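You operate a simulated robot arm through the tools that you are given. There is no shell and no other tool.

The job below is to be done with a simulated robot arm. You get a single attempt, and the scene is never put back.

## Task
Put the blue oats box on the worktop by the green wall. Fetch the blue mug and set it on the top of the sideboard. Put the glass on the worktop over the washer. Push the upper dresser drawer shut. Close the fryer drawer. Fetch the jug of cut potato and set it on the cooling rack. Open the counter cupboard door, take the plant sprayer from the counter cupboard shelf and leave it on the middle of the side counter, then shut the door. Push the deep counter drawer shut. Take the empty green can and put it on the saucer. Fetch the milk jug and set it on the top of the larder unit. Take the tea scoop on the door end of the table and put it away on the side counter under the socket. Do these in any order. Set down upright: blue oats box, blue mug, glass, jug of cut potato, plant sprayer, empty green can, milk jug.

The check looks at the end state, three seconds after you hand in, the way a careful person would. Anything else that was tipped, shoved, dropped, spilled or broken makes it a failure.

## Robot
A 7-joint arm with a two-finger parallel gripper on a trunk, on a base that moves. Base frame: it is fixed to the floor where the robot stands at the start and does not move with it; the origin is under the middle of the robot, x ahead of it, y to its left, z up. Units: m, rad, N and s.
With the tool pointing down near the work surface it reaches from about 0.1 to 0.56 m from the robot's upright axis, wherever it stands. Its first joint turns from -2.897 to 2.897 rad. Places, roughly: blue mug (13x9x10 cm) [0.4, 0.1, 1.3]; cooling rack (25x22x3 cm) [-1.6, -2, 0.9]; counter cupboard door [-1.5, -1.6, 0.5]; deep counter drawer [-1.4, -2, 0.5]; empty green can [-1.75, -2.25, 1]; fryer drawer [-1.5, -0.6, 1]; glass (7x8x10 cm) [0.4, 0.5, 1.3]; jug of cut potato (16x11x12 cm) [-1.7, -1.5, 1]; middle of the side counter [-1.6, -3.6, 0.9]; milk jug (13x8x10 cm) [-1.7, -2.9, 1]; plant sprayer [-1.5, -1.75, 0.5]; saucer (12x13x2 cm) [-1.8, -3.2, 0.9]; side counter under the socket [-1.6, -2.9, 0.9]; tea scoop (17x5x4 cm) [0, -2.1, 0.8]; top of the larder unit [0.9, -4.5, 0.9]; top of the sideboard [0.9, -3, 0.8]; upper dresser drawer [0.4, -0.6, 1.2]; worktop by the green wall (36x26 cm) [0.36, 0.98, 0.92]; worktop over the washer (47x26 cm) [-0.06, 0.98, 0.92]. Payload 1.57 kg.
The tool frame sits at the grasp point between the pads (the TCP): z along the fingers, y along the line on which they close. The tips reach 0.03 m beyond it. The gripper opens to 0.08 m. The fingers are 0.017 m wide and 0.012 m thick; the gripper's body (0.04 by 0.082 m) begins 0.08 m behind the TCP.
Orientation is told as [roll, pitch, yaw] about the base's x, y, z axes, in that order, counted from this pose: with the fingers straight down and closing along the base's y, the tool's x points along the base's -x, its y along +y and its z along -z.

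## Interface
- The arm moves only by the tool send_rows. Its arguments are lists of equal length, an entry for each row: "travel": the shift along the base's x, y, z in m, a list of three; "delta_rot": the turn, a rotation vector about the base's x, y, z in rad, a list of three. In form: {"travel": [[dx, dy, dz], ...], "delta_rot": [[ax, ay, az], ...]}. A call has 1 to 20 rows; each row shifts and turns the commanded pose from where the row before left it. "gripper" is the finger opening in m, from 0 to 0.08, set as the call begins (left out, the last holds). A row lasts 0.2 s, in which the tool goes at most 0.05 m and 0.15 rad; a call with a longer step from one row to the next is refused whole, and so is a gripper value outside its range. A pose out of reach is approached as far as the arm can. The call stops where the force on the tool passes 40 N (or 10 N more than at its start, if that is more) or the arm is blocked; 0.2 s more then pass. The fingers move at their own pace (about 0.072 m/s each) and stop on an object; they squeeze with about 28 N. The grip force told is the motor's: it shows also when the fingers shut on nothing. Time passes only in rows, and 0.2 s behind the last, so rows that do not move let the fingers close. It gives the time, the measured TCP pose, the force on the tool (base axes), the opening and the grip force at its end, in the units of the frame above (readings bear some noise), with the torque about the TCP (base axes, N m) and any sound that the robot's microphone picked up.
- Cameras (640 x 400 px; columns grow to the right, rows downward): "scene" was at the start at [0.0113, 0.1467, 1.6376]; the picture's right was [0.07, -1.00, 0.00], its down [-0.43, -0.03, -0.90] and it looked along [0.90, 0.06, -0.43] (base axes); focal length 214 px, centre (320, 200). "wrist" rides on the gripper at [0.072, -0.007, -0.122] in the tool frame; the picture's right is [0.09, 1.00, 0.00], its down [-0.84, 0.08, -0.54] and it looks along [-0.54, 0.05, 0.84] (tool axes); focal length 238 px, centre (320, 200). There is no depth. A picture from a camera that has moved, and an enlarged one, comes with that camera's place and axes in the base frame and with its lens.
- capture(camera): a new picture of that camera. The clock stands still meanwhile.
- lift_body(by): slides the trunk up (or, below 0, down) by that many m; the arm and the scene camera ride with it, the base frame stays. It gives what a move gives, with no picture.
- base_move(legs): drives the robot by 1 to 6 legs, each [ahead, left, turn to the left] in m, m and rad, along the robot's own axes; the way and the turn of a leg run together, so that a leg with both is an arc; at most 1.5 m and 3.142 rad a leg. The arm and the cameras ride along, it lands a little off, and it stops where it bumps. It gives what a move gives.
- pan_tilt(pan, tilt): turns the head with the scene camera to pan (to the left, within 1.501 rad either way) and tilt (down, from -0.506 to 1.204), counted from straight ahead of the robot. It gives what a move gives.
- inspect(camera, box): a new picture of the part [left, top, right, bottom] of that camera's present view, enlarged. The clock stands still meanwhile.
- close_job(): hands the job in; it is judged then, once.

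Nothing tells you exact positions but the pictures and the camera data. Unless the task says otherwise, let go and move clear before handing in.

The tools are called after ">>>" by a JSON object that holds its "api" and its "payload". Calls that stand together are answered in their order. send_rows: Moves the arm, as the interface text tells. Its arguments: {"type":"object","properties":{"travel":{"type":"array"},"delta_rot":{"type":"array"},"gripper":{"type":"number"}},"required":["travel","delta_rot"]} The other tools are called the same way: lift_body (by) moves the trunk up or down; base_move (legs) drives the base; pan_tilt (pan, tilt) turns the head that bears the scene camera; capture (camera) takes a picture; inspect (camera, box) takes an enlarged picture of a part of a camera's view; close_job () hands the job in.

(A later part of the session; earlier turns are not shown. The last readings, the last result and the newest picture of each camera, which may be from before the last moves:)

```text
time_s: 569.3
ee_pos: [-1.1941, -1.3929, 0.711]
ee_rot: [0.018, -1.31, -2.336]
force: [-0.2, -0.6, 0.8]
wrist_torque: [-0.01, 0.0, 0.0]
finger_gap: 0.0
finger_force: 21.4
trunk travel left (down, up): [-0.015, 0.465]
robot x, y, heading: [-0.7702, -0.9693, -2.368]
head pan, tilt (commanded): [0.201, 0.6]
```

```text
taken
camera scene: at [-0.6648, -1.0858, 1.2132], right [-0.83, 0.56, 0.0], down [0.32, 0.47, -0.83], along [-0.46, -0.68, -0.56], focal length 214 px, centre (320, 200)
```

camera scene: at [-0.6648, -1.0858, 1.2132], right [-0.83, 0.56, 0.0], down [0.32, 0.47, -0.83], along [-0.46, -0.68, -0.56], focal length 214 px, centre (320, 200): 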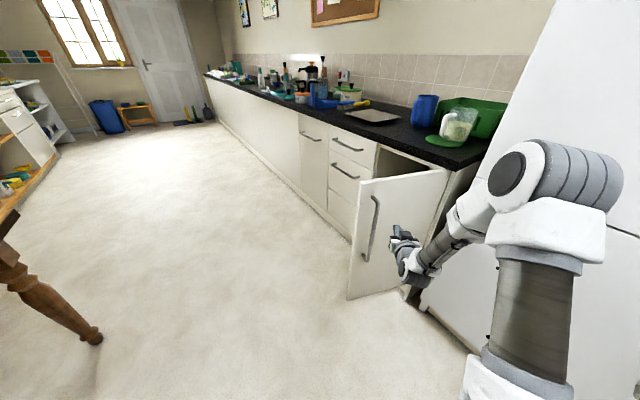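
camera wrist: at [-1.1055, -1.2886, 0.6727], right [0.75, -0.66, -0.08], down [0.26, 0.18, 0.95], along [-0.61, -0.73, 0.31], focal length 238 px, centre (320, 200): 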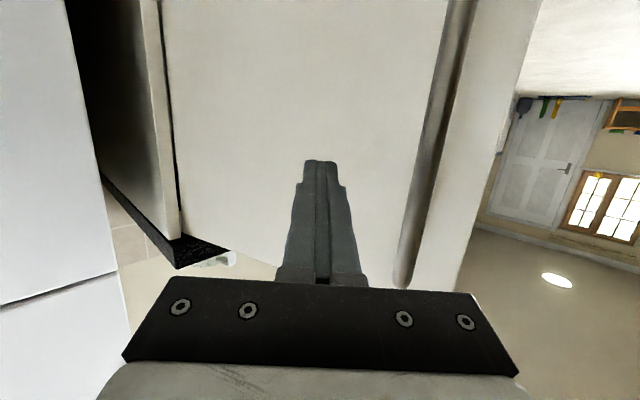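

The fingertips are on the hinge side of the bar. I'll push the door along its closing arc with the arm, checking partway.

>>> {"api": "send_rows", "payload": {"travel": [[-0.027, -0.0258, -0.01], [-0.027, -0.0258, -0.01], [-0.009, -0.0246, 0], [-0.009, -0.0246, 0], [-0.0153, -0.0225, 0], [-0.0153, -0.0225, 0]], "delta_rot": [[0, 0, 0], [0, 0, 0], [0, 0, 0], [0, 0, 0], [0, 0, 0], [0, 0, 0]]}}

>>> {"api": "capture", "payload": {"camera": "wrist"}}

>>> {"api": "capture", "payload": {"camera": "scene"}}

```text
time_s: 570.7
ee_pos: [-1.2953, -1.5391, 0.6898]
ee_rot: [0.018, -1.31, -2.336]
force: [0.0, 0.3, -0.7]
wrist_torque: [-0.01, -0.04, -0.03]
finger_gap: 0.0
finger_force: 21.6
trunk travel left (down, up): [-0.015, 0.465]
robot x, y, heading: [-0.7702, -0.9707, -2.364]
head pan, tilt (commanded): [0.201, 0.6]
```

```text
taken
camera wrist: at [-1.2073, -1.4345, 0.6528], right [0.75, -0.66, -0.08], down [0.26, 0.18, 0.95], along [-0.61, -0.73, 0.3], focal length 238 px, centre (320, 200)
```

wrist: 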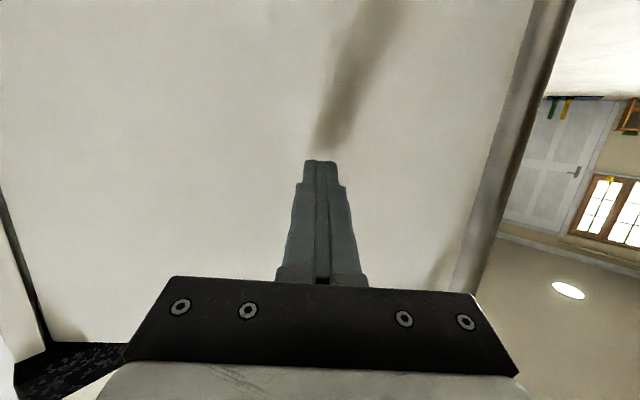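

```text
taken
camera scene: at [-0.6647, -1.0857, 1.2132], right [-0.83, 0.56, 0.0], down [0.32, 0.47, -0.83], along [-0.46, -0.68, -0.56], focal length 214 px, centre (320, 200)
```

scene: 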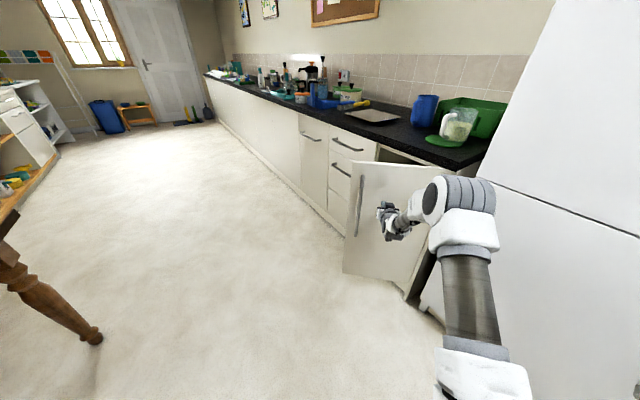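

The door is swinging shut with little resistance. I'll advance the base and then finish with the arm.

>>> {"api": "base_move", "payload": {"legs": [[0.1, 0, 0]]}}

>>> {"api": "capture", "payload": {"camera": "scene"}}

>>> {"api": "capture", "payload": {"camera": "wrist"}}

```text
time_s: 572.0
ee_pos: [-1.3675, -1.6093, 0.6909]
ee_rot: [0.017, -1.311, -2.335]
force: [0.6, -0.3, 0.1]
wrist_torque: [0.0, -0.02, 0.02]
finger_gap: 0.0
finger_force: 21.8
trunk travel left (down, up): [-0.015, 0.465]
robot x, y, heading: [-0.8407, -1.0373, -2.366]
head pan, tilt (commanded): [0.201, 0.6]
```

```text
taken
camera scene: at [-0.7359, -1.1557, 1.2132], right [-0.83, 0.56, 0.0], down [0.32, 0.47, -0.83], along [-0.46, -0.68, -0.56], focal length 214 px, centre (320, 200)
```

scene: 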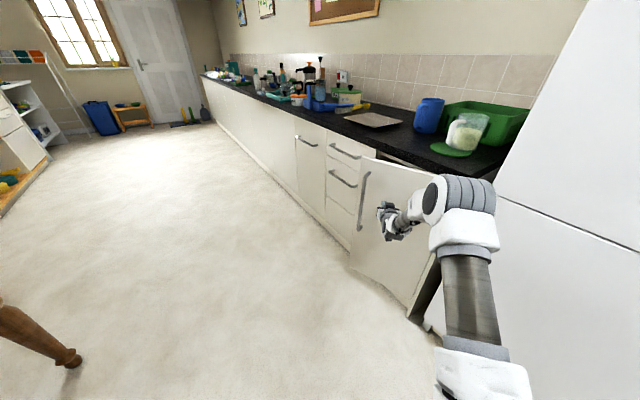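

```text
taken
camera wrist: at [-1.2784, -1.5042, 0.6531], right [0.75, -0.66, -0.08], down [0.26, 0.18, 0.95], along [-0.61, -0.73, 0.31], focal length 238 px, centre (320, 200)
```

wrist: 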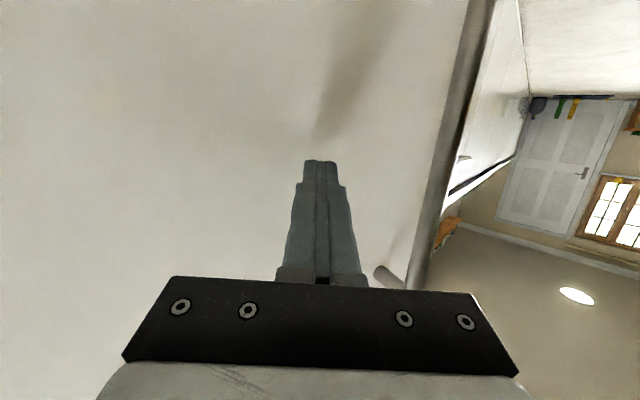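

>>> {"api": "base_move", "payload": {"legs": [[0.04, -0.02, 0]]}}

>>> {"api": "send_rows", "payload": {"travel": [[-0.012, 0, 0], [-0.01, 0, 0], [-0.008, 0, 0]], "delta_rot": [[0, 0, 0], [0, 0, 0], [0, 0, 0]]}}

>>> {"api": "capture", "payload": {"camera": "scene"}}

>>> {"api": "capture", "payload": {"camera": "wrist"}}

```text
time_s: 572.9
ee_pos: [-1.4102, -1.6203, 0.6903]
ee_rot: [0.018, -1.311, -2.337]
force: [0.5, -0.1, 0.0]
wrist_torque: [0.01, 0.0, 0.01]
finger_gap: 0.0
finger_force: 21.7
trunk travel left (down, up): [-0.015, 0.465]
robot x, y, heading: [-0.8858, -1.0535, -2.362]
head pan, tilt (commanded): [0.201, 0.6]
```

```text
time_s: 573.7
ee_pos: [-1.44, -1.6196, 0.691]
ee_rot: [0.017, -1.31, -2.335]
force: [-0.1, 0.0, -0.3]
wrist_torque: [0.01, -0.01, -0.02]
finger_gap: 0.0001
finger_force: 21.1
trunk travel left (down, up): [-0.015, 0.465]
robot x, y, heading: [-0.8822, -1.0521, -2.365]
head pan, tilt (commanded): [0.201, 0.6]
```

```text
taken
camera scene: at [-0.7783, -1.1694, 1.2132], right [-0.83, 0.56, 0.0], down [0.32, 0.47, -0.83], along [-0.46, -0.68, -0.56], focal length 214 px, centre (320, 200)
```

scene: 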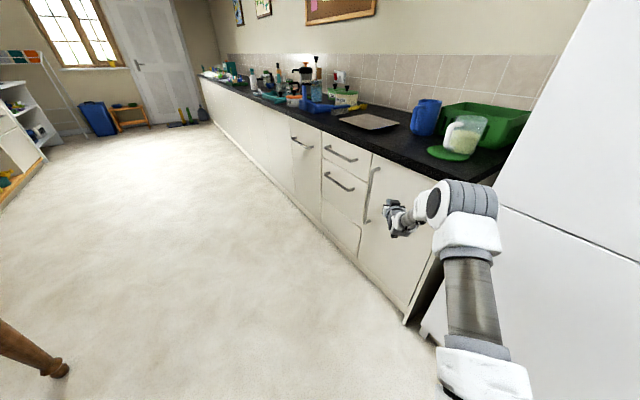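

```text
taken
camera wrist: at [-1.3514, -1.5169, 0.6533], right [0.75, -0.66, -0.08], down [0.26, 0.18, 0.95], along [-0.61, -0.73, 0.3], focal length 238 px, centre (320, 200)
```

wrist: 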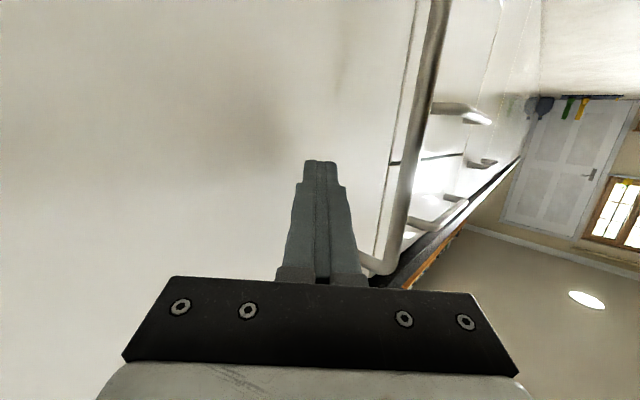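

Almost shut. A little more until it presses against its frame.

>>> {"api": "send_rows", "payload": {"travel": [[-0.008, 0, 0], [-0.006, 0, 0], [-0.006, 0, 0]], "delta_rot": [[0, 0, 0], [0, 0, 0], [0, 0, 0]]}}

>>> {"api": "capture", "payload": {"camera": "wrist"}}

```text
time_s: 574.3
ee_pos: [-1.4464, -1.622, 0.691]
ee_rot: [0.019, -1.307, -2.331]
force: [10.9, 8.0, 6.6]
wrist_torque: [-0.08, 0.19, -0.04]
finger_gap: 0.0
finger_force: 21.1
trunk travel left (down, up): [-0.015, 0.465]
robot x, y, heading: [-0.8809, -1.0509, -2.366]
head pan, tilt (commanded): [0.201, 0.6]
stopped in row 2: the force on the tool passed its limit at 50 N (the readings are from after the stop); the commanded pose is now the measured one
```

```text
taken
camera wrist: at [-1.3585, -1.5178, 0.6531], right [0.75, -0.66, -0.08], down [0.26, 0.18, 0.95], along [-0.61, -0.73, 0.3], focal length 238 px, centre (320, 200)
```

wrist: 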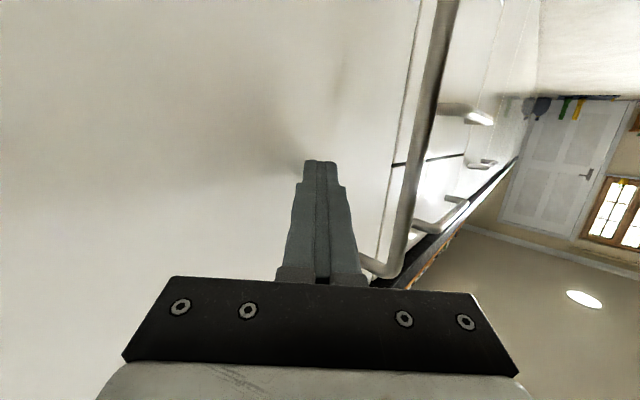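

The push hit its limit, so the door should be shut. I'll back away and check from the front.

>>> {"api": "send_rows", "payload": {"travel": [[0.02, 0.015, 0], [0.03, 0.025, 0], [0.035, 0.03, 0]], "delta_rot": [[0, 0, 0], [0, 0, 0], [0, 0, 0]]}}

>>> {"api": "base_move", "payload": {"legs": [[-0.25, 0, 0]]}}

>>> {"api": "pan_tilt", "payload": {"pan": 0.0, "tilt": 0.5}}

>>> {"api": "capture", "payload": {"camera": "scene"}}

>>> {"api": "inspect", "payload": {"camera": "scene", "box": [180, 100, 380, 300]}}

```text
time_s: 575.1
ee_pos: [-1.3615, -1.5533, 0.689]
ee_rot: [0.016, -1.304, -2.332]
force: [-1.4, 1.0, -0.7]
wrist_torque: [-0.01, 0.03, -0.03]
finger_gap: 0.0001
finger_force: 21.2
trunk travel left (down, up): [-0.015, 0.465]
robot x, y, heading: [-0.8822, -1.0499, -2.367]
head pan, tilt (commanded): [0.201, 0.6]
```

```text
time_s: 577.4
ee_pos: [-1.1844, -1.3771, 0.6895]
ee_rot: [0.018, -1.306, -2.336]
force: [0.0, 0.2, 1.5]
wrist_torque: [-0.02, -0.02, -0.03]
finger_gap: 0.0003
finger_force: 21.4
trunk travel left (down, up): [-0.015, 0.465]
robot x, y, heading: [-0.7029, -0.8773, -2.371]
head pan, tilt (commanded): [0.201, 0.6]
```

```text
time_s: 578.1
ee_pos: [-1.1838, -1.3758, 0.6894]
ee_rot: [0.019, -1.305, -2.333]
force: [0.5, 0.7, -0.3]
wrist_torque: [-0.02, 0.03, 0.01]
finger_gap: 0.0
finger_force: 21.3
trunk travel left (down, up): [-0.015, 0.465]
robot x, y, heading: [-0.7035, -0.8774, -2.367]
head pan, tilt (commanded): [0.0, 0.499]
```

```text
taken
camera scene: at [-0.6149, -0.9848, 1.2222], right [-0.7, 0.71, 0.0], down [0.34, 0.34, -0.88], along [-0.63, -0.61, -0.48], focal length 214 px, centre (320, 200)
```

scene: 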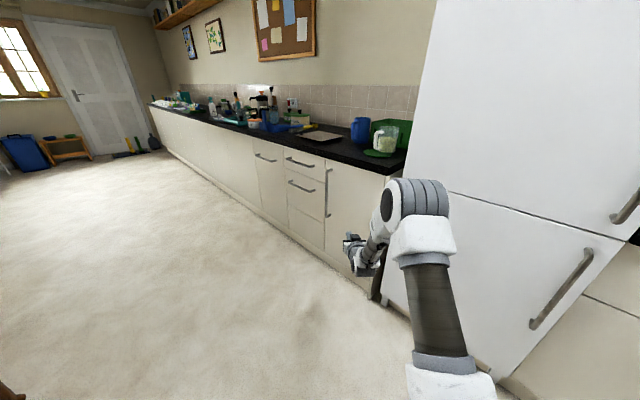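

```text
2.00 times, centred on (280, 200) of scene
camera zoom: at [-0.6149, -0.9848, 1.2222], right [-0.7, 0.71, 0.0], down [0.34, 0.34, -0.88], along [-0.63, -0.61, -0.48], focal length 429 px, centre (400, 200)
```

zoom: 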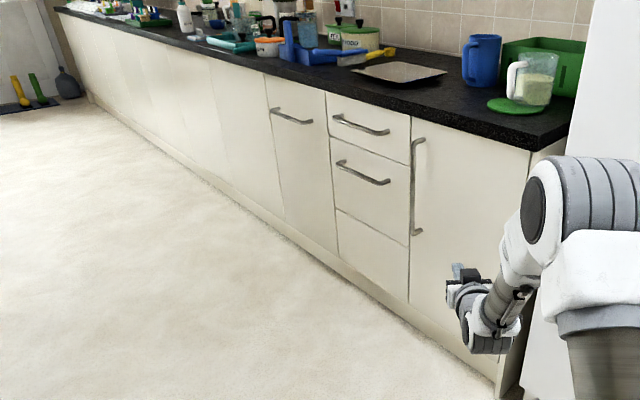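

The cupboard door is shut flush. Now the fryer drawer on the hob-side counter: I'll back off, turn to face it, and raise the trunk.

>>> {"api": "base_move", "payload": {"legs": [[-0.15, 0, 0], [0, 0, -0.775], [0, -0.1, 0]]}}

>>> {"api": "lift_body", "payload": {"by": 0.4}}

>>> {"api": "pan_tilt", "payload": {"pan": 0.2, "tilt": 0.5}}

>>> {"api": "capture", "payload": {"camera": "scene"}}

>>> {"api": "capture", "payload": {"camera": "wrist"}}

```text
time_s: 583.4
ee_pos: [-1.2892, -0.6902, 0.6883]
ee_rot: [0.018, -1.305, -3.116]
force: [-0.1, -0.3, 0.2]
wrist_torque: [-0.04, 0.0, -0.01]
finger_gap: 0.0
finger_force: 21.2
trunk travel left (down, up): [-0.015, 0.465]
robot x, y, heading: [-0.5967, -0.6659, 3.133]
head pan, tilt (commanded): [0.0, 0.499]
```

```text
time_s: 587.3
ee_pos: [-1.2902, -0.6907, 1.0891]
ee_rot: [0.02, -1.305, -3.115]
force: [0.1, 0.2, -0.3]
wrist_torque: [-0.01, -0.03, 0.0]
finger_gap: 0.0
finger_force: 21.8
trunk travel left (down, up): [-0.415, 0.065]
robot x, y, heading: [-0.5973, -0.6719, 3.136]
head pan, tilt (commanded): [0.0, 0.499]
```

```text
time_s: 588.0
ee_pos: [-1.2902, -0.6893, 1.0889]
ee_rot: [0.02, -1.306, -3.115]
force: [-0.4, -0.6, 0.0]
wrist_torque: [0.05, -0.02, 0.01]
finger_gap: 0.0
finger_force: 21.1
trunk travel left (down, up): [-0.415, 0.065]
robot x, y, heading: [-0.5981, -0.6691, 3.135]
head pan, tilt (commanded): [0.201, 0.499]
```

```text
taken
camera scene: at [-0.6076, -0.8302, 1.6223], right [-0.19, 0.98, 0.0], down [0.47, 0.09, -0.88], along [-0.86, -0.17, -0.48], focal length 214 px, centre (320, 200)
```

scene: 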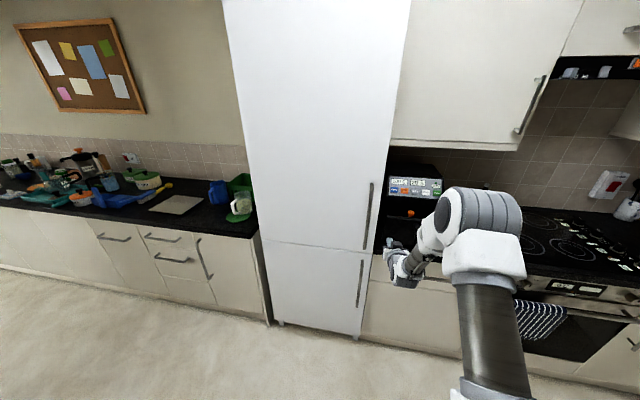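

```text
taken
camera wrist: at [-1.1528, -0.6772, 1.052], right [0.07, -0.99, -0.08], down [0.31, -0.06, 0.95], along [-0.95, -0.09, 0.3], focal length 238 px, centre (320, 200)
```

wrist: 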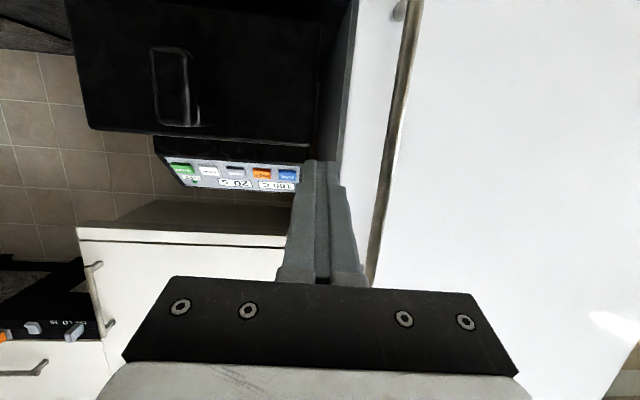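

>>> {"api": "inspect", "payload": {"camera": "scene", "box": [370, 150, 470, 260]}}

>>> {"api": "inspect", "payload": {"camera": "wrist", "box": [60, 0, 360, 220]}}

```text
3.64 times, centred on (420, 205) of scene
camera zoom: at [-0.6076, -0.8302, 1.6223], right [-0.19, 0.98, 0.0], down [0.47, 0.09, -0.88], along [-0.86, -0.17, -0.48], focal length 780 px, centre (-44, 182)
```

zoom: 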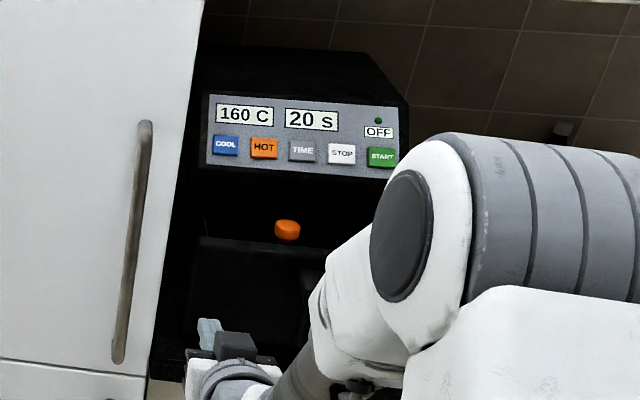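

```text
1.82 times, centred on (210, 110) of wrist
camera zoom: at [-1.1528, -0.6772, 1.052], right [0.07, -0.99, -0.08], down [0.31, -0.06, 0.95], along [-0.95, -0.09, 0.3], focal length 433 px, centre (520, 364)
```

zoom: 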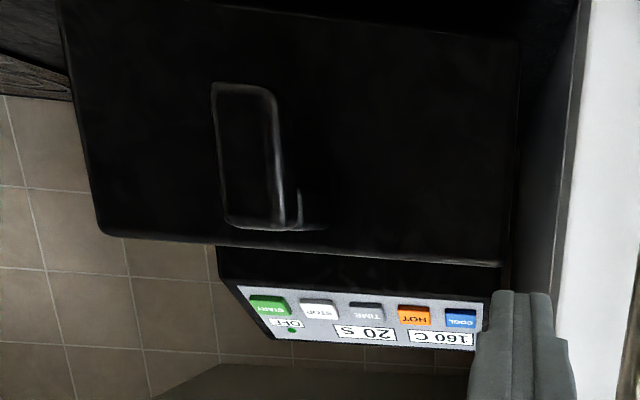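

The fryer's drawer front is at about x≈-1.42, spanning y from -0.68 to -0.46, with a vertical handle at y≈-0.56. I'll push the panel beside the handle with the closed fingers.

>>> {"api": "send_rows", "payload": {"travel": [[0, 0.04, -0.027], [0, 0.04, -0.027], [-0.03, 0, 0], [-0.03, 0, 0]], "delta_rot": [[0, 0, 0], [0, 0, 0], [0, 0, 0], [0, 0, 0]]}}

>>> {"api": "capture", "payload": {"camera": "wrist"}}

>>> {"api": "capture", "payload": {"camera": "scene"}}

```text
time_s: 589.0
ee_pos: [-1.3509, -0.6091, 1.0339]
ee_rot: [0.019, -1.304, -3.115]
force: [-0.1, 0.2, 0.4]
wrist_torque: [0.02, 0.0, 0.01]
finger_gap: 0.0002
finger_force: 21.6
trunk travel left (down, up): [-0.415, 0.065]
robot x, y, heading: [-0.5966, -0.6733, 3.135]
head pan, tilt (commanded): [0.201, 0.499]
```

```text
taken
camera wrist: at [-1.2138, -0.5971, 0.9973], right [0.07, -0.99, -0.08], down [0.31, -0.06, 0.95], along [-0.95, -0.09, 0.3], focal length 238 px, centre (320, 200)
```

wrist: 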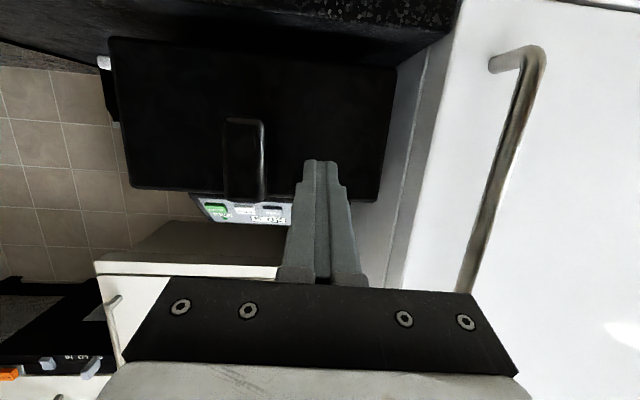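

```text
taken
camera scene: at [-0.6076, -0.8304, 1.6223], right [-0.19, 0.98, 0.0], down [0.47, 0.09, -0.88], along [-0.86, -0.17, -0.48], focal length 214 px, centre (320, 200)
```

scene: 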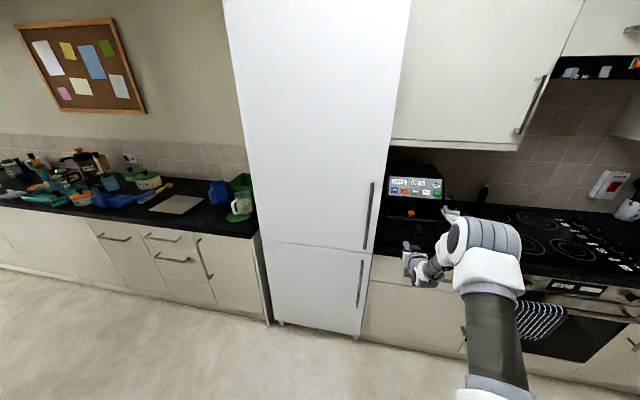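

Comparing the two views, the panel is actually at x≈-1.475 with its centre at y≈-0.545. I'll tuck the arm in a little and bring the base closer, then push.

>>> {"api": "send_rows", "payload": {"travel": [[0.04, 0, 0], [0.04, 0, 0], [0.02, 0, 0]], "delta_rot": [[0, 0, 0], [0, 0, 0], [0, 0, 0]]}}

>>> {"api": "base_move", "payload": {"legs": [[0.16, 0, 0]]}}

>>> {"api": "send_rows", "payload": {"travel": [[-0.015, 0, 0], [-0.015, 0, 0], [-0.015, 0, 0]], "delta_rot": [[0, 0, 0], [0, 0, 0], [0, 0, 0]]}}

>>> {"api": "capture", "payload": {"camera": "wrist"}}

```text
time_s: 589.8
ee_pos: [-1.2496, -0.6091, 1.036]
ee_rot: [0.019, -1.307, -3.116]
force: [-1.1, 0.5, -0.4]
wrist_torque: [-0.02, -0.01, 0.01]
finger_gap: 0.0
finger_force: 21.1
trunk travel left (down, up): [-0.415, 0.065]
robot x, y, heading: [-0.5977, -0.6715, 3.129]
head pan, tilt (commanded): [0.201, 0.499]
```

```text
time_s: 591.5
ee_pos: [-1.4079, -0.6074, 1.0354]
ee_rot: [0.019, -1.304, -3.116]
force: [-1.0, 0.6, 0.1]
wrist_torque: [0.02, -0.01, 0.01]
finger_gap: 0.0
finger_force: 21.0
trunk travel left (down, up): [-0.415, 0.065]
robot x, y, heading: [-0.7546, -0.6744, 3.136]
head pan, tilt (commanded): [0.201, 0.499]
```

```text
time_s: 592.3
ee_pos: [-1.4537, -0.607, 1.0359]
ee_rot: [0.02, -1.306, -3.118]
force: [-0.1, -0.3, 0.2]
wrist_torque: [-0.01, 0.0, 0.02]
finger_gap: 0.0
finger_force: 21.0
trunk travel left (down, up): [-0.415, 0.065]
robot x, y, heading: [-0.7567, -0.6732, 3.133]
head pan, tilt (commanded): [0.201, 0.499]
```

```text
taken
camera wrist: at [-1.3166, -0.5952, 0.999], right [0.07, -0.99, -0.08], down [0.31, -0.06, 0.95], along [-0.95, -0.09, 0.3], focal length 238 px, centre (320, 200)
```

wrist: 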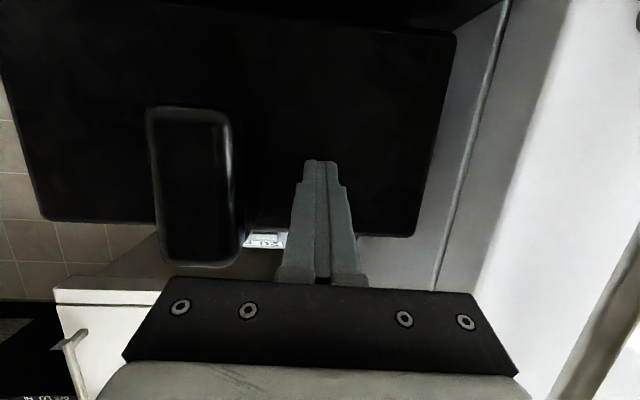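

>>> {"api": "send_rows", "payload": {"travel": [[-0.01, 0, 0], [-0.01, 0, 0], [-0.01, 0, 0], [-0.01, 0, 0]], "delta_rot": [[0, 0, 0], [0, 0, 0], [0, 0, 0], [0, 0, 0]]}}

>>> {"api": "capture", "payload": {"camera": "wrist"}}

>>> {"api": "inspect", "payload": {"camera": "scene", "box": [350, 140, 500, 280]}}

```text
time_s: 593.3
ee_pos: [-1.4933, -0.6066, 1.0366]
ee_rot: [0.017, -1.305, -3.117]
force: [1.2, 0.4, 0.3]
wrist_torque: [0.02, -0.01, 0.0]
finger_gap: 0.0001
finger_force: 21.3
trunk travel left (down, up): [-0.415, 0.065]
robot x, y, heading: [-0.7561, -0.6697, 3.134]
head pan, tilt (commanded): [0.201, 0.499]
```

```text
taken
camera wrist: at [-1.3566, -0.5951, 0.999], right [0.07, -0.99, -0.08], down [0.31, -0.06, 0.95], along [-0.95, -0.09, 0.3], focal length 238 px, centre (320, 200)
```

wrist: 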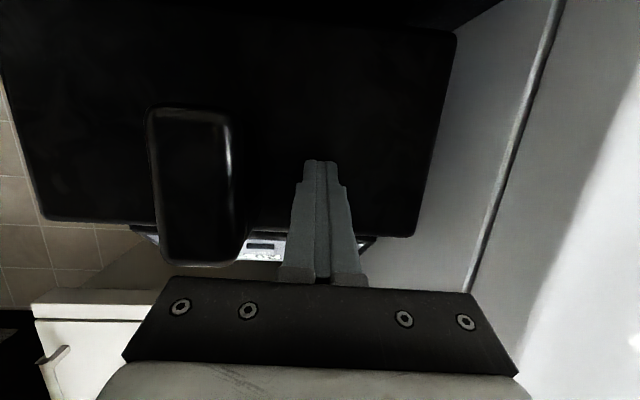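

```text
2.86 times, centred on (425, 210) of scene
camera zoom: at [-0.7662, -0.829, 1.6223], right [-0.19, 0.98, 0.0], down [0.47, 0.09, -0.88], along [-0.86, -0.17, -0.48], focal length 613 px, centre (20, 171)
```

zoom: 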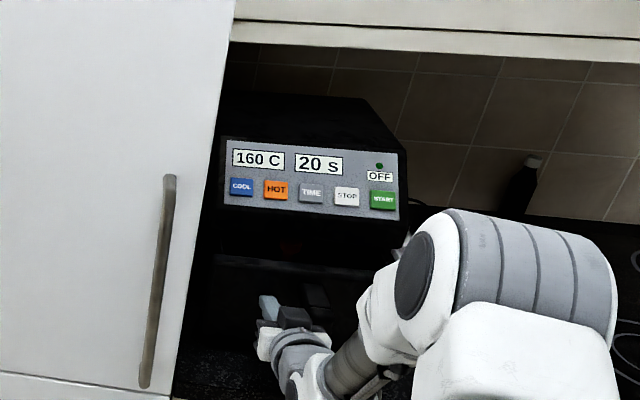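

The drawer is sliding in. Continuing until it stops.

>>> {"api": "send_rows", "payload": {"travel": [[-0.012, 0, 0], [-0.012, 0, 0], [-0.012, 0, 0], [-0.012, 0, 0]], "delta_rot": [[0, 0, 0], [0, 0, 0], [0, 0, 0], [0, 0, 0]]}}

>>> {"api": "inspect", "payload": {"camera": "scene", "box": [350, 140, 500, 280]}}

>>> {"api": "send_rows", "payload": {"travel": [[-0.01, 0, 0], [-0.01, 0, 0], [-0.01, 0, 0]], "delta_rot": [[0, 0, 0], [0, 0, 0], [0, 0, 0]]}}

>>> {"api": "capture", "payload": {"camera": "wrist"}}

```text
time_s: 594.3
ee_pos: [-1.5428, -0.6074, 1.0363]
ee_rot: [0.02, -1.305, -3.118]
force: [-0.6, 0.1, 0.0]
wrist_torque: [0.03, 0.02, 0.01]
finger_gap: 0.0
finger_force: 21.3
trunk travel left (down, up): [-0.415, 0.065]
robot x, y, heading: [-0.7597, -0.6703, 3.129]
head pan, tilt (commanded): [0.201, 0.499]
```

```text
2.86 times, centred on (425, 210) of scene
camera zoom: at [-0.7664, -0.829, 1.6222], right [-0.19, 0.98, 0.0], down [0.47, 0.09, -0.88], along [-0.86, -0.17, -0.48], focal length 613 px, centre (20, 171)
```

zoom: 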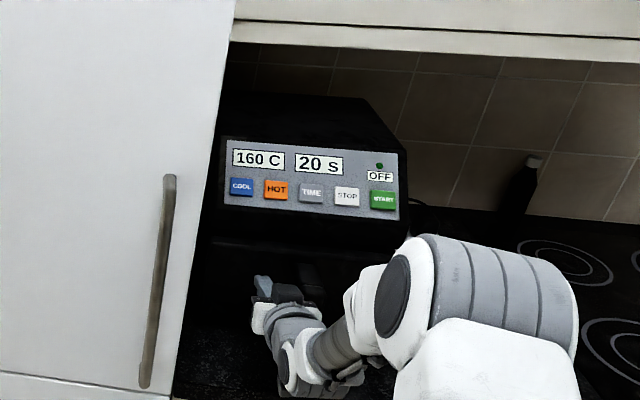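

```text
time_s: 595.1
ee_pos: [-1.5704, -0.6075, 1.036]
ee_rot: [0.02, -1.305, -3.115]
force: [0.5, 0.7, 0.3]
wrist_torque: [0.0, 0.0, -0.02]
finger_gap: 0.0
finger_force: 21.4
trunk travel left (down, up): [-0.415, 0.065]
robot x, y, heading: [-0.7531, -0.6692, 3.13]
head pan, tilt (commanded): [0.201, 0.499]
```

```text
taken
camera wrist: at [-1.4349, -0.5956, 0.9991], right [0.07, -0.99, -0.08], down [0.31, -0.06, 0.95], along [-0.95, -0.09, 0.3], focal length 238 px, centre (320, 200)
```

wrist: 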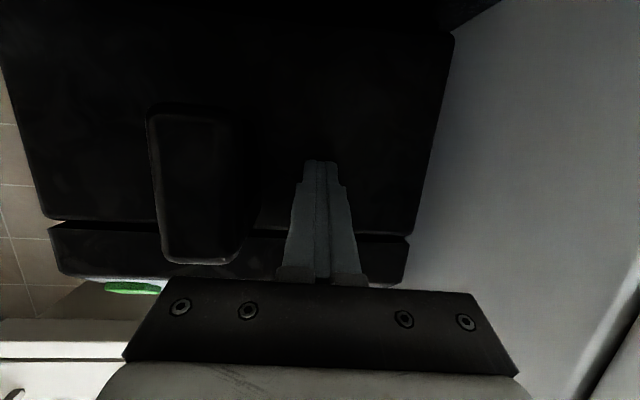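

Nearly flush with the fryer body. A few millimetres more.

>>> {"api": "send_rows", "payload": {"travel": [[-0.007, 0, 0], [-0.007, 0, 0], [-0.006, 0, 0]], "delta_rot": [[0, 0, 0], [0, 0, 0], [0, 0, 0]]}}

>>> {"api": "capture", "payload": {"camera": "wrist"}}

```text
time_s: 595.6
ee_pos: [-1.5732, -0.6069, 1.0365]
ee_rot: [0.017, -1.302, -3.115]
force: [32.9, -1.6, 12.7]
wrist_torque: [0.03, 0.41, -0.07]
finger_gap: 0.0
finger_force: 21.1
trunk travel left (down, up): [-0.415, 0.065]
robot x, y, heading: [-0.7547, -0.6705, 3.13]
head pan, tilt (commanded): [0.201, 0.499]
stopped in row 2: the force on the tool passed its limit at 48 N (the readings are from after the stop); the commanded pose is now the measured one
```

```text
taken
camera wrist: at [-1.4369, -0.5955, 0.9994], right [0.07, -0.99, -0.08], down [0.3, -0.06, 0.95], along [-0.95, -0.09, 0.3], focal length 238 px, centre (320, 200)
```

wrist: 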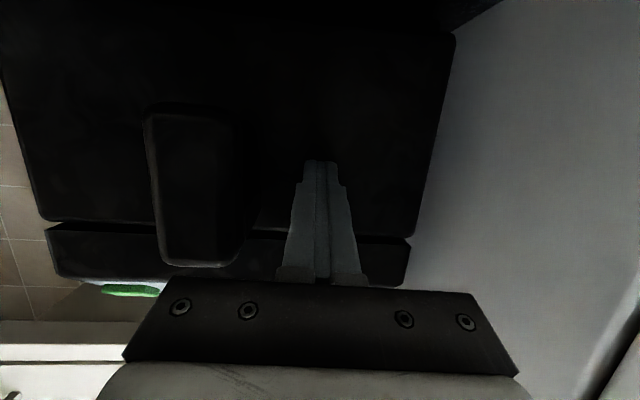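

The drawer has stopped against the body with 48 N, so it's closed. I'll back away and verify.

>>> {"api": "send_rows", "payload": {"travel": [[0.03, 0, 0], [0.045, 0, 0], [0.045, 0, 0], [0.045, 0, 0]], "delta_rot": [[0, 0, 0], [0, 0, 0], [0, 0, 0], [0, 0, 0]]}}

>>> {"api": "base_move", "payload": {"legs": [[-0.15, 0, 0]]}}

>>> {"api": "capture", "payload": {"camera": "wrist"}}

>>> {"api": "pan_tilt", "payload": {"pan": -0.1, "tilt": 0.5}}

>>> {"api": "capture", "payload": {"camera": "scene"}}

```text
time_s: 596.6
ee_pos: [-1.412, -0.6076, 1.0332]
ee_rot: [0.019, -1.298, -3.116]
force: [0.5, 0.2, 0.1]
wrist_torque: [-0.05, 0.0, 0.0]
finger_gap: 0.0003
finger_force: 21.3
trunk travel left (down, up): [-0.415, 0.065]
robot x, y, heading: [-0.7559, -0.6668, 3.132]
head pan, tilt (commanded): [0.201, 0.499]
```

```text
time_s: 598.2
ee_pos: [-1.2617, -0.611, 1.0335]
ee_rot: [0.02, -1.297, -3.117]
force: [0.7, 0.2, 0.4]
wrist_torque: [0.0, 0.02, 0.0]
finger_gap: 0.0003
finger_force: 21.5
trunk travel left (down, up): [-0.415, 0.065]
robot x, y, heading: [-0.6079, -0.6724, 3.136]
head pan, tilt (commanded): [0.201, 0.499]
```

```text
taken
camera wrist: at [-1.1254, -0.5975, 0.9971], right [0.07, -0.99, -0.08], down [0.3, -0.06, 0.95], along [-0.95, -0.09, 0.29], focal length 238 px, centre (320, 200)
```

wrist: 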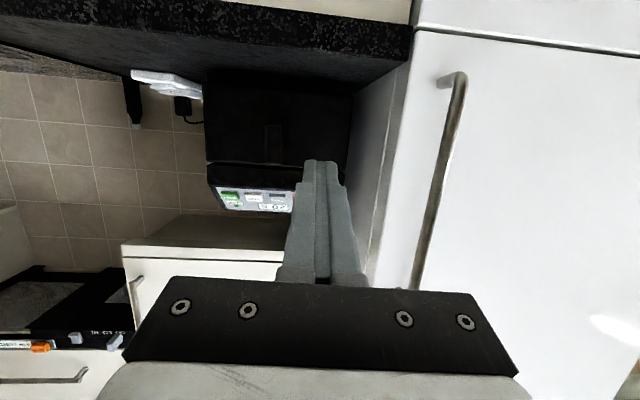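

```text
time_s: 599.0
ee_pos: [-1.2626, -0.6095, 1.0328]
ee_rot: [0.021, -1.298, -3.117]
force: [-0.1, 0.4, -0.4]
wrist_torque: [0.01, -0.02, -0.03]
finger_gap: 0.0
finger_force: 20.7
trunk travel left (down, up): [-0.415, 0.065]
robot x, y, heading: [-0.6098, -0.6734, 3.137]
head pan, tilt (commanded): [-0.099, 0.499]
```

```text
taken
camera scene: at [-0.6173, -0.8031, 1.6223], right [0.11, 0.99, 0.0], down [0.48, -0.05, -0.88], along [-0.87, 0.09, -0.48], focal length 214 px, centre (320, 200)
```

scene: 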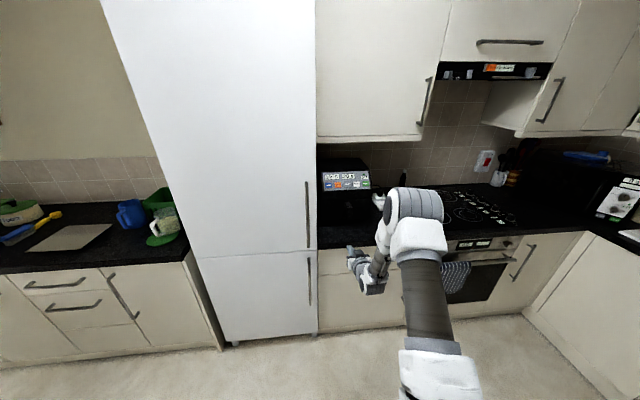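

The fryer drawer is closed flush. Last is the jug of cut potato: I'll tilt the tool down again and drive to view it.

>>> {"api": "send_rows", "payload": {"travel": [[0.006, 0, 0.025], [0.006, 0, 0.025], [0.006, 0, 0.025], [0.006, 0, 0.025], [0.006, 0, 0.025]], "delta_rot": [[0, -0.14, 0], [0, -0.14, 0], [0, -0.14, 0], [0, -0.14, 0], [0, -0.14, 0]], "gripper": 0.04}}

>>> {"api": "base_move", "payload": {"legs": [[0, 1.0, 0]]}}

>>> {"api": "pan_tilt", "payload": {"pan": 0.0, "tilt": 0.5}}

>>> {"api": "capture", "payload": {"camera": "scene"}}

>>> {"api": "capture", "payload": {"camera": "wrist"}}

```text
time_s: 600.2
ee_pos: [-1.2334, -0.61, 1.1588]
ee_rot: [0.037, -0.597, -3.133]
force: [0.4, 0.4, -0.1]
wrist_torque: [-0.01, 0.02, 0.0]
finger_gap: 0.04
finger_force: 0.1
trunk travel left (down, up): [-0.415, 0.065]
robot x, y, heading: [-0.6075, -0.6707, 3.133]
head pan, tilt (commanded): [-0.099, 0.499]
```

```text
time_s: 608.0
ee_pos: [-1.2395, -1.6035, 1.1572]
ee_rot: [0.041, -0.598, -3.133]
force: [-1.0, 0.0, -0.1]
wrist_torque: [-0.02, -0.05, -0.01]
finger_gap: 0.0401
finger_force: 0.0
trunk travel left (down, up): [-0.415, 0.065]
robot x, y, heading: [-0.6126, -1.6655, 3.135]
head pan, tilt (commanded): [-0.099, 0.499]
```

```text
time_s: 608.6
ee_pos: [-1.2392, -1.6024, 1.158]
ee_rot: [0.04, -0.596, -3.133]
force: [-0.3, 0.1, 0.3]
wrist_torque: [0.02, -0.01, -0.01]
finger_gap: 0.04
finger_force: 0.0
trunk travel left (down, up): [-0.415, 0.065]
robot x, y, heading: [-0.6091, -1.6703, 3.135]
head pan, tilt (commanded): [0.0, 0.499]
```

```text
taken
camera scene: at [-0.6249, -1.8068, 1.6223], right [0.01, 1.0, 0.0], down [0.48, 0.0, -0.88], along [-0.88, 0.01, -0.48], focal length 214 px, centre (320, 200)
```

scene: 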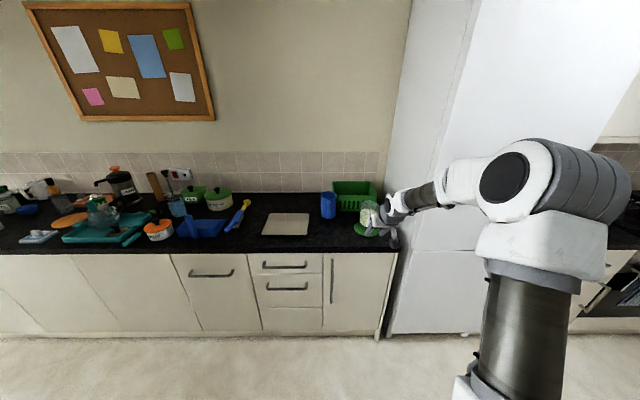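

```text
taken
camera wrist: at [-1.1112, -1.5921, 1.2181], right [0.11, -0.99, -0.02], down [-0.39, -0.06, 0.92], along [-0.92, -0.09, -0.39], focal length 238 px, centre (320, 200)
```

wrist: 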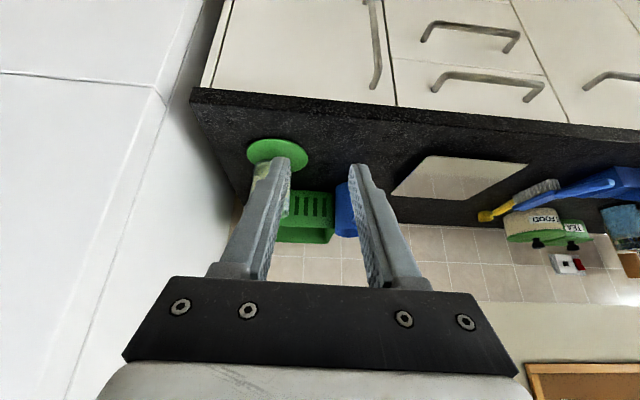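

>>> {"api": "base_move", "payload": {"legs": [[0, 0.22, 0]]}}

>>> {"api": "pan_tilt", "payload": {"pan": -0.2, "tilt": 0.5}}

>>> {"api": "inspect", "payload": {"camera": "scene", "box": [280, 150, 460, 270]}}

>>> {"api": "capture", "payload": {"camera": "wrist"}}

>>> {"api": "inspect", "payload": {"camera": "wrist", "box": [140, 100, 300, 240]}}

```text
time_s: 610.9
ee_pos: [-1.2413, -1.8239, 1.157]
ee_rot: [0.04, -0.597, -3.132]
force: [0.0, 0.2, 0.3]
wrist_torque: [0.0, 0.0, 0.05]
finger_gap: 0.04
finger_force: 0.2
trunk travel left (down, up): [-0.415, 0.065]
robot x, y, heading: [-0.6132, -1.887, 3.134]
head pan, tilt (commanded): [0.0, 0.499]
```

```text
time_s: 611.6
ee_pos: [-1.2409, -1.8248, 1.1588]
ee_rot: [0.04, -0.598, -3.134]
force: [-0.2, -0.9, -0.7]
wrist_torque: [0.0, -0.01, 0.03]
finger_gap: 0.0399
finger_force: 0.1
trunk travel left (down, up): [-0.415, 0.065]
robot x, y, heading: [-0.6167, -1.8902, 3.142]
head pan, tilt (commanded): [-0.201, 0.499]
```

```text
3.33 times, centred on (370, 210) of scene
camera zoom: at [-0.6244, -2.0092, 1.6223], right [0.21, 0.98, 0.0], down [0.47, -0.1, -0.88], along [-0.86, 0.18, -0.48], focal length 715 px, centre (153, 167)
```

zoom: 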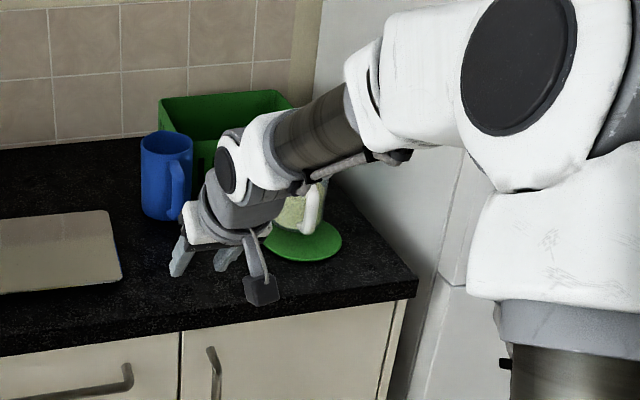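

```text
taken
camera wrist: at [-1.1128, -1.8127, 1.218], right [0.11, -0.99, -0.02], down [-0.39, -0.06, 0.92], along [-0.92, -0.09, -0.39], focal length 238 px, centre (320, 200)
```

wrist: 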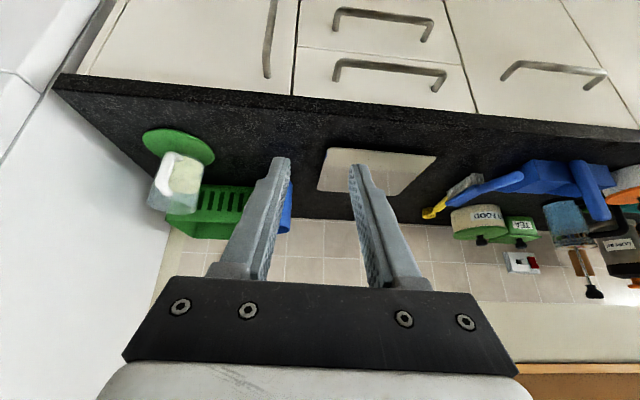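

```text
2.86 times, centred on (220, 170) of wrist
camera zoom: at [-1.1128, -1.8127, 1.218], right [0.11, -0.99, -0.02], down [-0.39, -0.06, 0.92], along [-0.92, -0.09, -0.39], focal length 681 px, centre (606, 286)
```

zoom: 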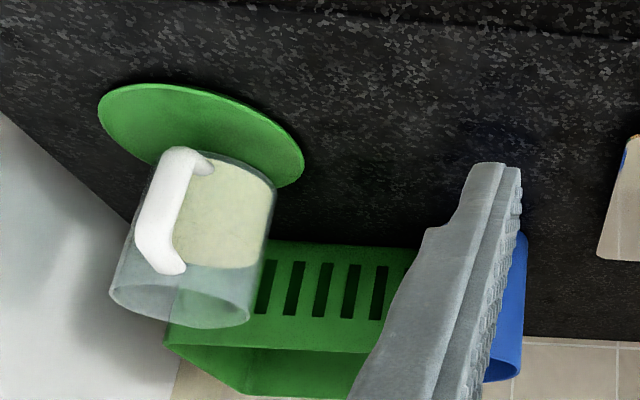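

The jug's handle faces the robot and the contents stop about 3 cm below the rim, so a wall grasp at the rim looks best. I'll move closer for an accurate look.

>>> {"api": "base_move", "payload": {"legs": [[0, -0.26, 0], [0.15, 0, 0]]}}

>>> {"api": "send_rows", "payload": {"travel": [[0, 0, 0.03], [0, 0, 0.02]], "delta_rot": [[0, 0, 0], [0, 0, 0]]}}

>>> {"api": "capture", "payload": {"camera": "wrist"}}

>>> {"api": "inspect", "payload": {"camera": "wrist", "box": [200, 60, 440, 240]}}

>>> {"api": "inspect", "payload": {"camera": "scene", "box": [280, 150, 460, 270]}}

```text
time_s: 615.4
ee_pos: [-1.3886, -1.5641, 1.1588]
ee_rot: [0.04, -0.598, -3.135]
force: [0.1, -0.5, 0.8]
wrist_torque: [-0.02, 0.0, -0.01]
finger_gap: 0.04
finger_force: 0.0
trunk travel left (down, up): [-0.415, 0.065]
robot x, y, heading: [-0.76, -1.6263, 3.131]
head pan, tilt (commanded): [-0.201, 0.499]
```

```text
time_s: 616.0
ee_pos: [-1.3887, -1.5652, 1.2074]
ee_rot: [0.04, -0.597, -3.134]
force: [-0.2, -0.4, 0.0]
wrist_torque: [0.0, -0.02, 0.0]
finger_gap: 0.0399
finger_force: 0.0
trunk travel left (down, up): [-0.415, 0.065]
robot x, y, heading: [-0.7612, -1.6257, 3.136]
head pan, tilt (commanded): [-0.201, 0.499]
```

```text
taken
camera wrist: at [-1.2601, -1.5529, 1.2684], right [0.11, -0.99, -0.02], down [-0.39, -0.06, 0.92], along [-0.92, -0.09, -0.39], focal length 238 px, centre (320, 200)
```

wrist: 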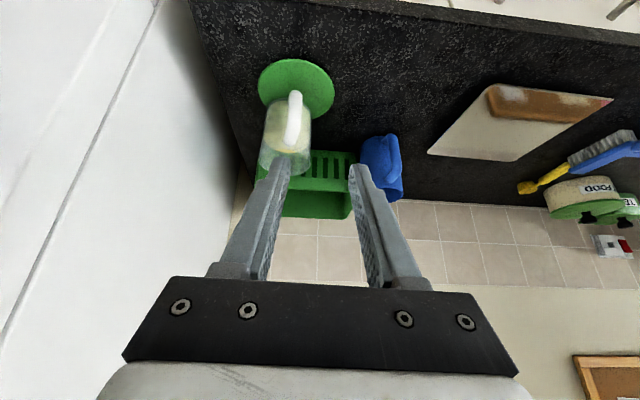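

```text
2.22 times, centred on (320, 150) of wrist
camera zoom: at [-1.2601, -1.5529, 1.2684], right [0.11, -0.99, -0.02], down [-0.39, -0.06, 0.92], along [-0.92, -0.09, -0.39], focal length 530 px, centre (320, 311)
```

zoom: 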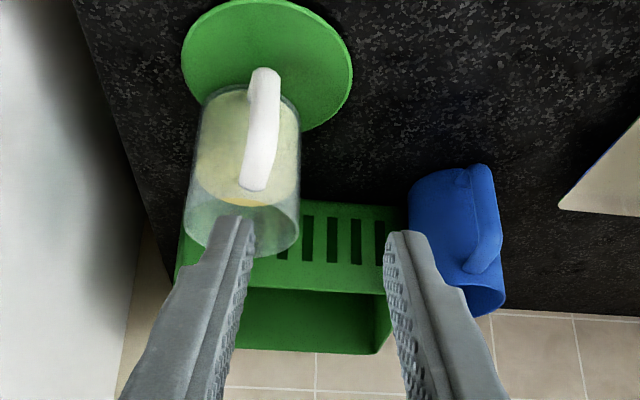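

```text
3.33 times, centred on (370, 210) of scene
camera zoom: at [-0.7722, -1.7496, 1.6222], right [0.21, 0.98, 0.0], down [0.47, -0.1, -0.88], along [-0.86, 0.18, -0.48], focal length 715 px, centre (153, 167)
```

zoom: 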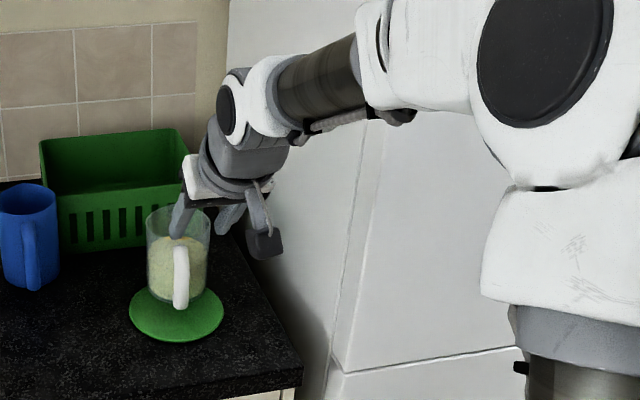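

The jug's axis works out near (-1.673, -1.521), about 105 mm across, rim z≈1.015, handle toward the robot. I'll take its left wall (away from the fridge); first levelling the tool and moving to a pre-grasp.

>>> {"api": "send_rows", "payload": {"travel": [[0, -0.005, 0]], "delta_rot": [[0.0331, 0, -0.0301]], "gripper": 0.035}}

>>> {"api": "base_move", "payload": {"legs": [[0.19, 0, 0]]}}

>>> {"api": "send_rows", "payload": {"travel": [[0, 0, -0.03], [0, 0, -0.03]], "delta_rot": [[0, 0, 0], [0, 0, 0]]}}

>>> {"api": "capture", "payload": {"camera": "wrist"}}

>>> {"api": "inspect", "payload": {"camera": "wrist", "box": [200, 40, 440, 220]}}

```text
time_s: 616.4
ee_pos: [-1.3883, -1.5703, 1.2092]
ee_rot: [0.001, -0.597, 3.138]
force: [0.8, 0.2, -0.3]
wrist_torque: [0.01, -0.03, -0.01]
finger_gap: 0.0351
finger_force: 0.0
trunk travel left (down, up): [-0.415, 0.065]
robot x, y, heading: [-0.7661, -1.6296, 3.138]
head pan, tilt (commanded): [-0.201, 0.499]
```

```text
time_s: 618.2
ee_pos: [-1.5754, -1.5688, 1.2076]
ee_rot: [-0.001, -0.596, 3.143]
force: [-0.2, 0.5, -0.8]
wrist_torque: [0.02, 0.01, 0.0]
finger_gap: 0.0348
finger_force: 0.0
trunk travel left (down, up): [-0.415, 0.065]
robot x, y, heading: [-0.9493, -1.6257, 3.135]
head pan, tilt (commanded): [-0.201, 0.499]
```

```text
time_s: 618.8
ee_pos: [-1.5756, -1.569, 1.147]
ee_rot: [-0.001, -0.597, 3.142]
force: [-0.6, -0.2, 0.4]
wrist_torque: [0.0, 0.01, 0.01]
finger_gap: 0.0352
finger_force: 0.0
trunk travel left (down, up): [-0.415, 0.065]
robot x, y, heading: [-0.9517, -1.6281, 3.133]
head pan, tilt (commanded): [-0.201, 0.499]
```

```text
taken
camera wrist: at [-1.4469, -1.563, 1.2079], right [0.08, -1.0, -0.05], down [-0.39, -0.08, 0.92], along [-0.92, -0.05, -0.39], focal length 238 px, centre (320, 200)
```

wrist: 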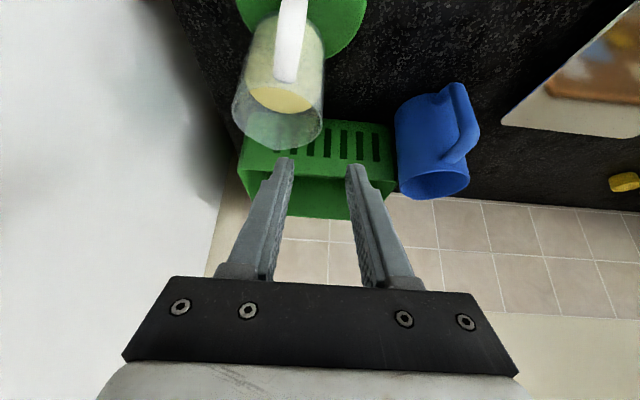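

```text
2.22 times, centred on (320, 130) of wrist
camera zoom: at [-1.4469, -1.563, 1.2079], right [0.08, -1.0, -0.05], down [-0.39, -0.08, 0.92], along [-0.92, -0.05, -0.39], focal length 530 px, centre (320, 356)
```

zoom: 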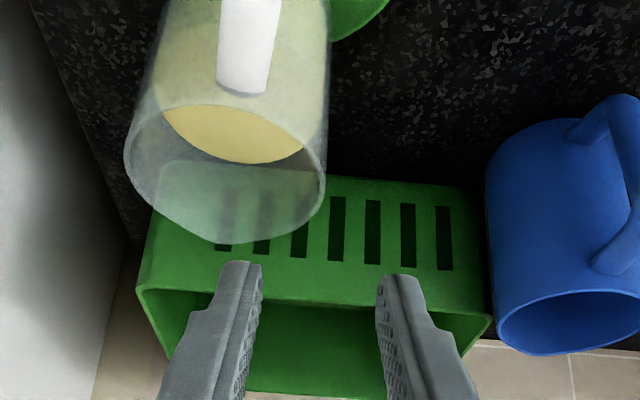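

The left wall lies almost exactly on the tool axis and the contents are well below the rim. I'll descend along the finger line and check before entering.

>>> {"api": "send_rows", "payload": {"travel": [[-0.0188, 0, -0.0276], [-0.0188, 0, -0.0276], [-0.0113, 0, -0.0166]], "delta_rot": [[0, 0, 0], [0, 0, 0], [0, 0, 0]]}}

>>> {"api": "capture", "payload": {"camera": "wrist"}}

>>> {"api": "inspect", "payload": {"camera": "wrist", "box": [200, 60, 440, 240]}}

```text
time_s: 619.6
ee_pos: [-1.6243, -1.5686, 1.0754]
ee_rot: [-0.003, -0.597, 3.14]
force: [-0.3, 0.0, -0.1]
wrist_torque: [-0.04, 0.0, -0.02]
finger_gap: 0.0351
finger_force: 0.1
trunk travel left (down, up): [-0.415, 0.065]
robot x, y, heading: [-0.9487, -1.6274, 3.137]
head pan, tilt (commanded): [-0.201, 0.499]
```

```text
taken
camera wrist: at [-1.4961, -1.5632, 1.1367], right [0.07, -1.0, -0.05], down [-0.39, -0.08, 0.92], along [-0.92, -0.05, -0.39], focal length 238 px, centre (320, 200)
```

wrist: 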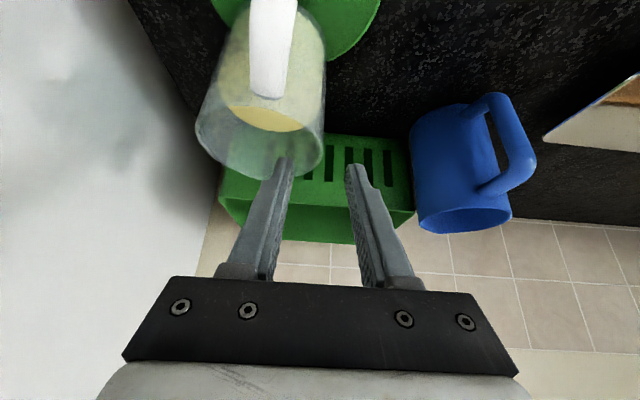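

```text
2.22 times, centred on (320, 150) of wrist
camera zoom: at [-1.4961, -1.5632, 1.1367], right [0.07, -1.0, -0.05], down [-0.39, -0.08, 0.92], along [-0.92, -0.05, -0.39], focal length 530 px, centre (320, 311)
```

zoom: 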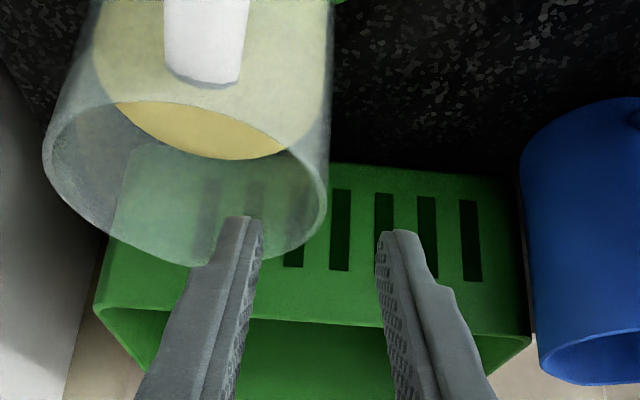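

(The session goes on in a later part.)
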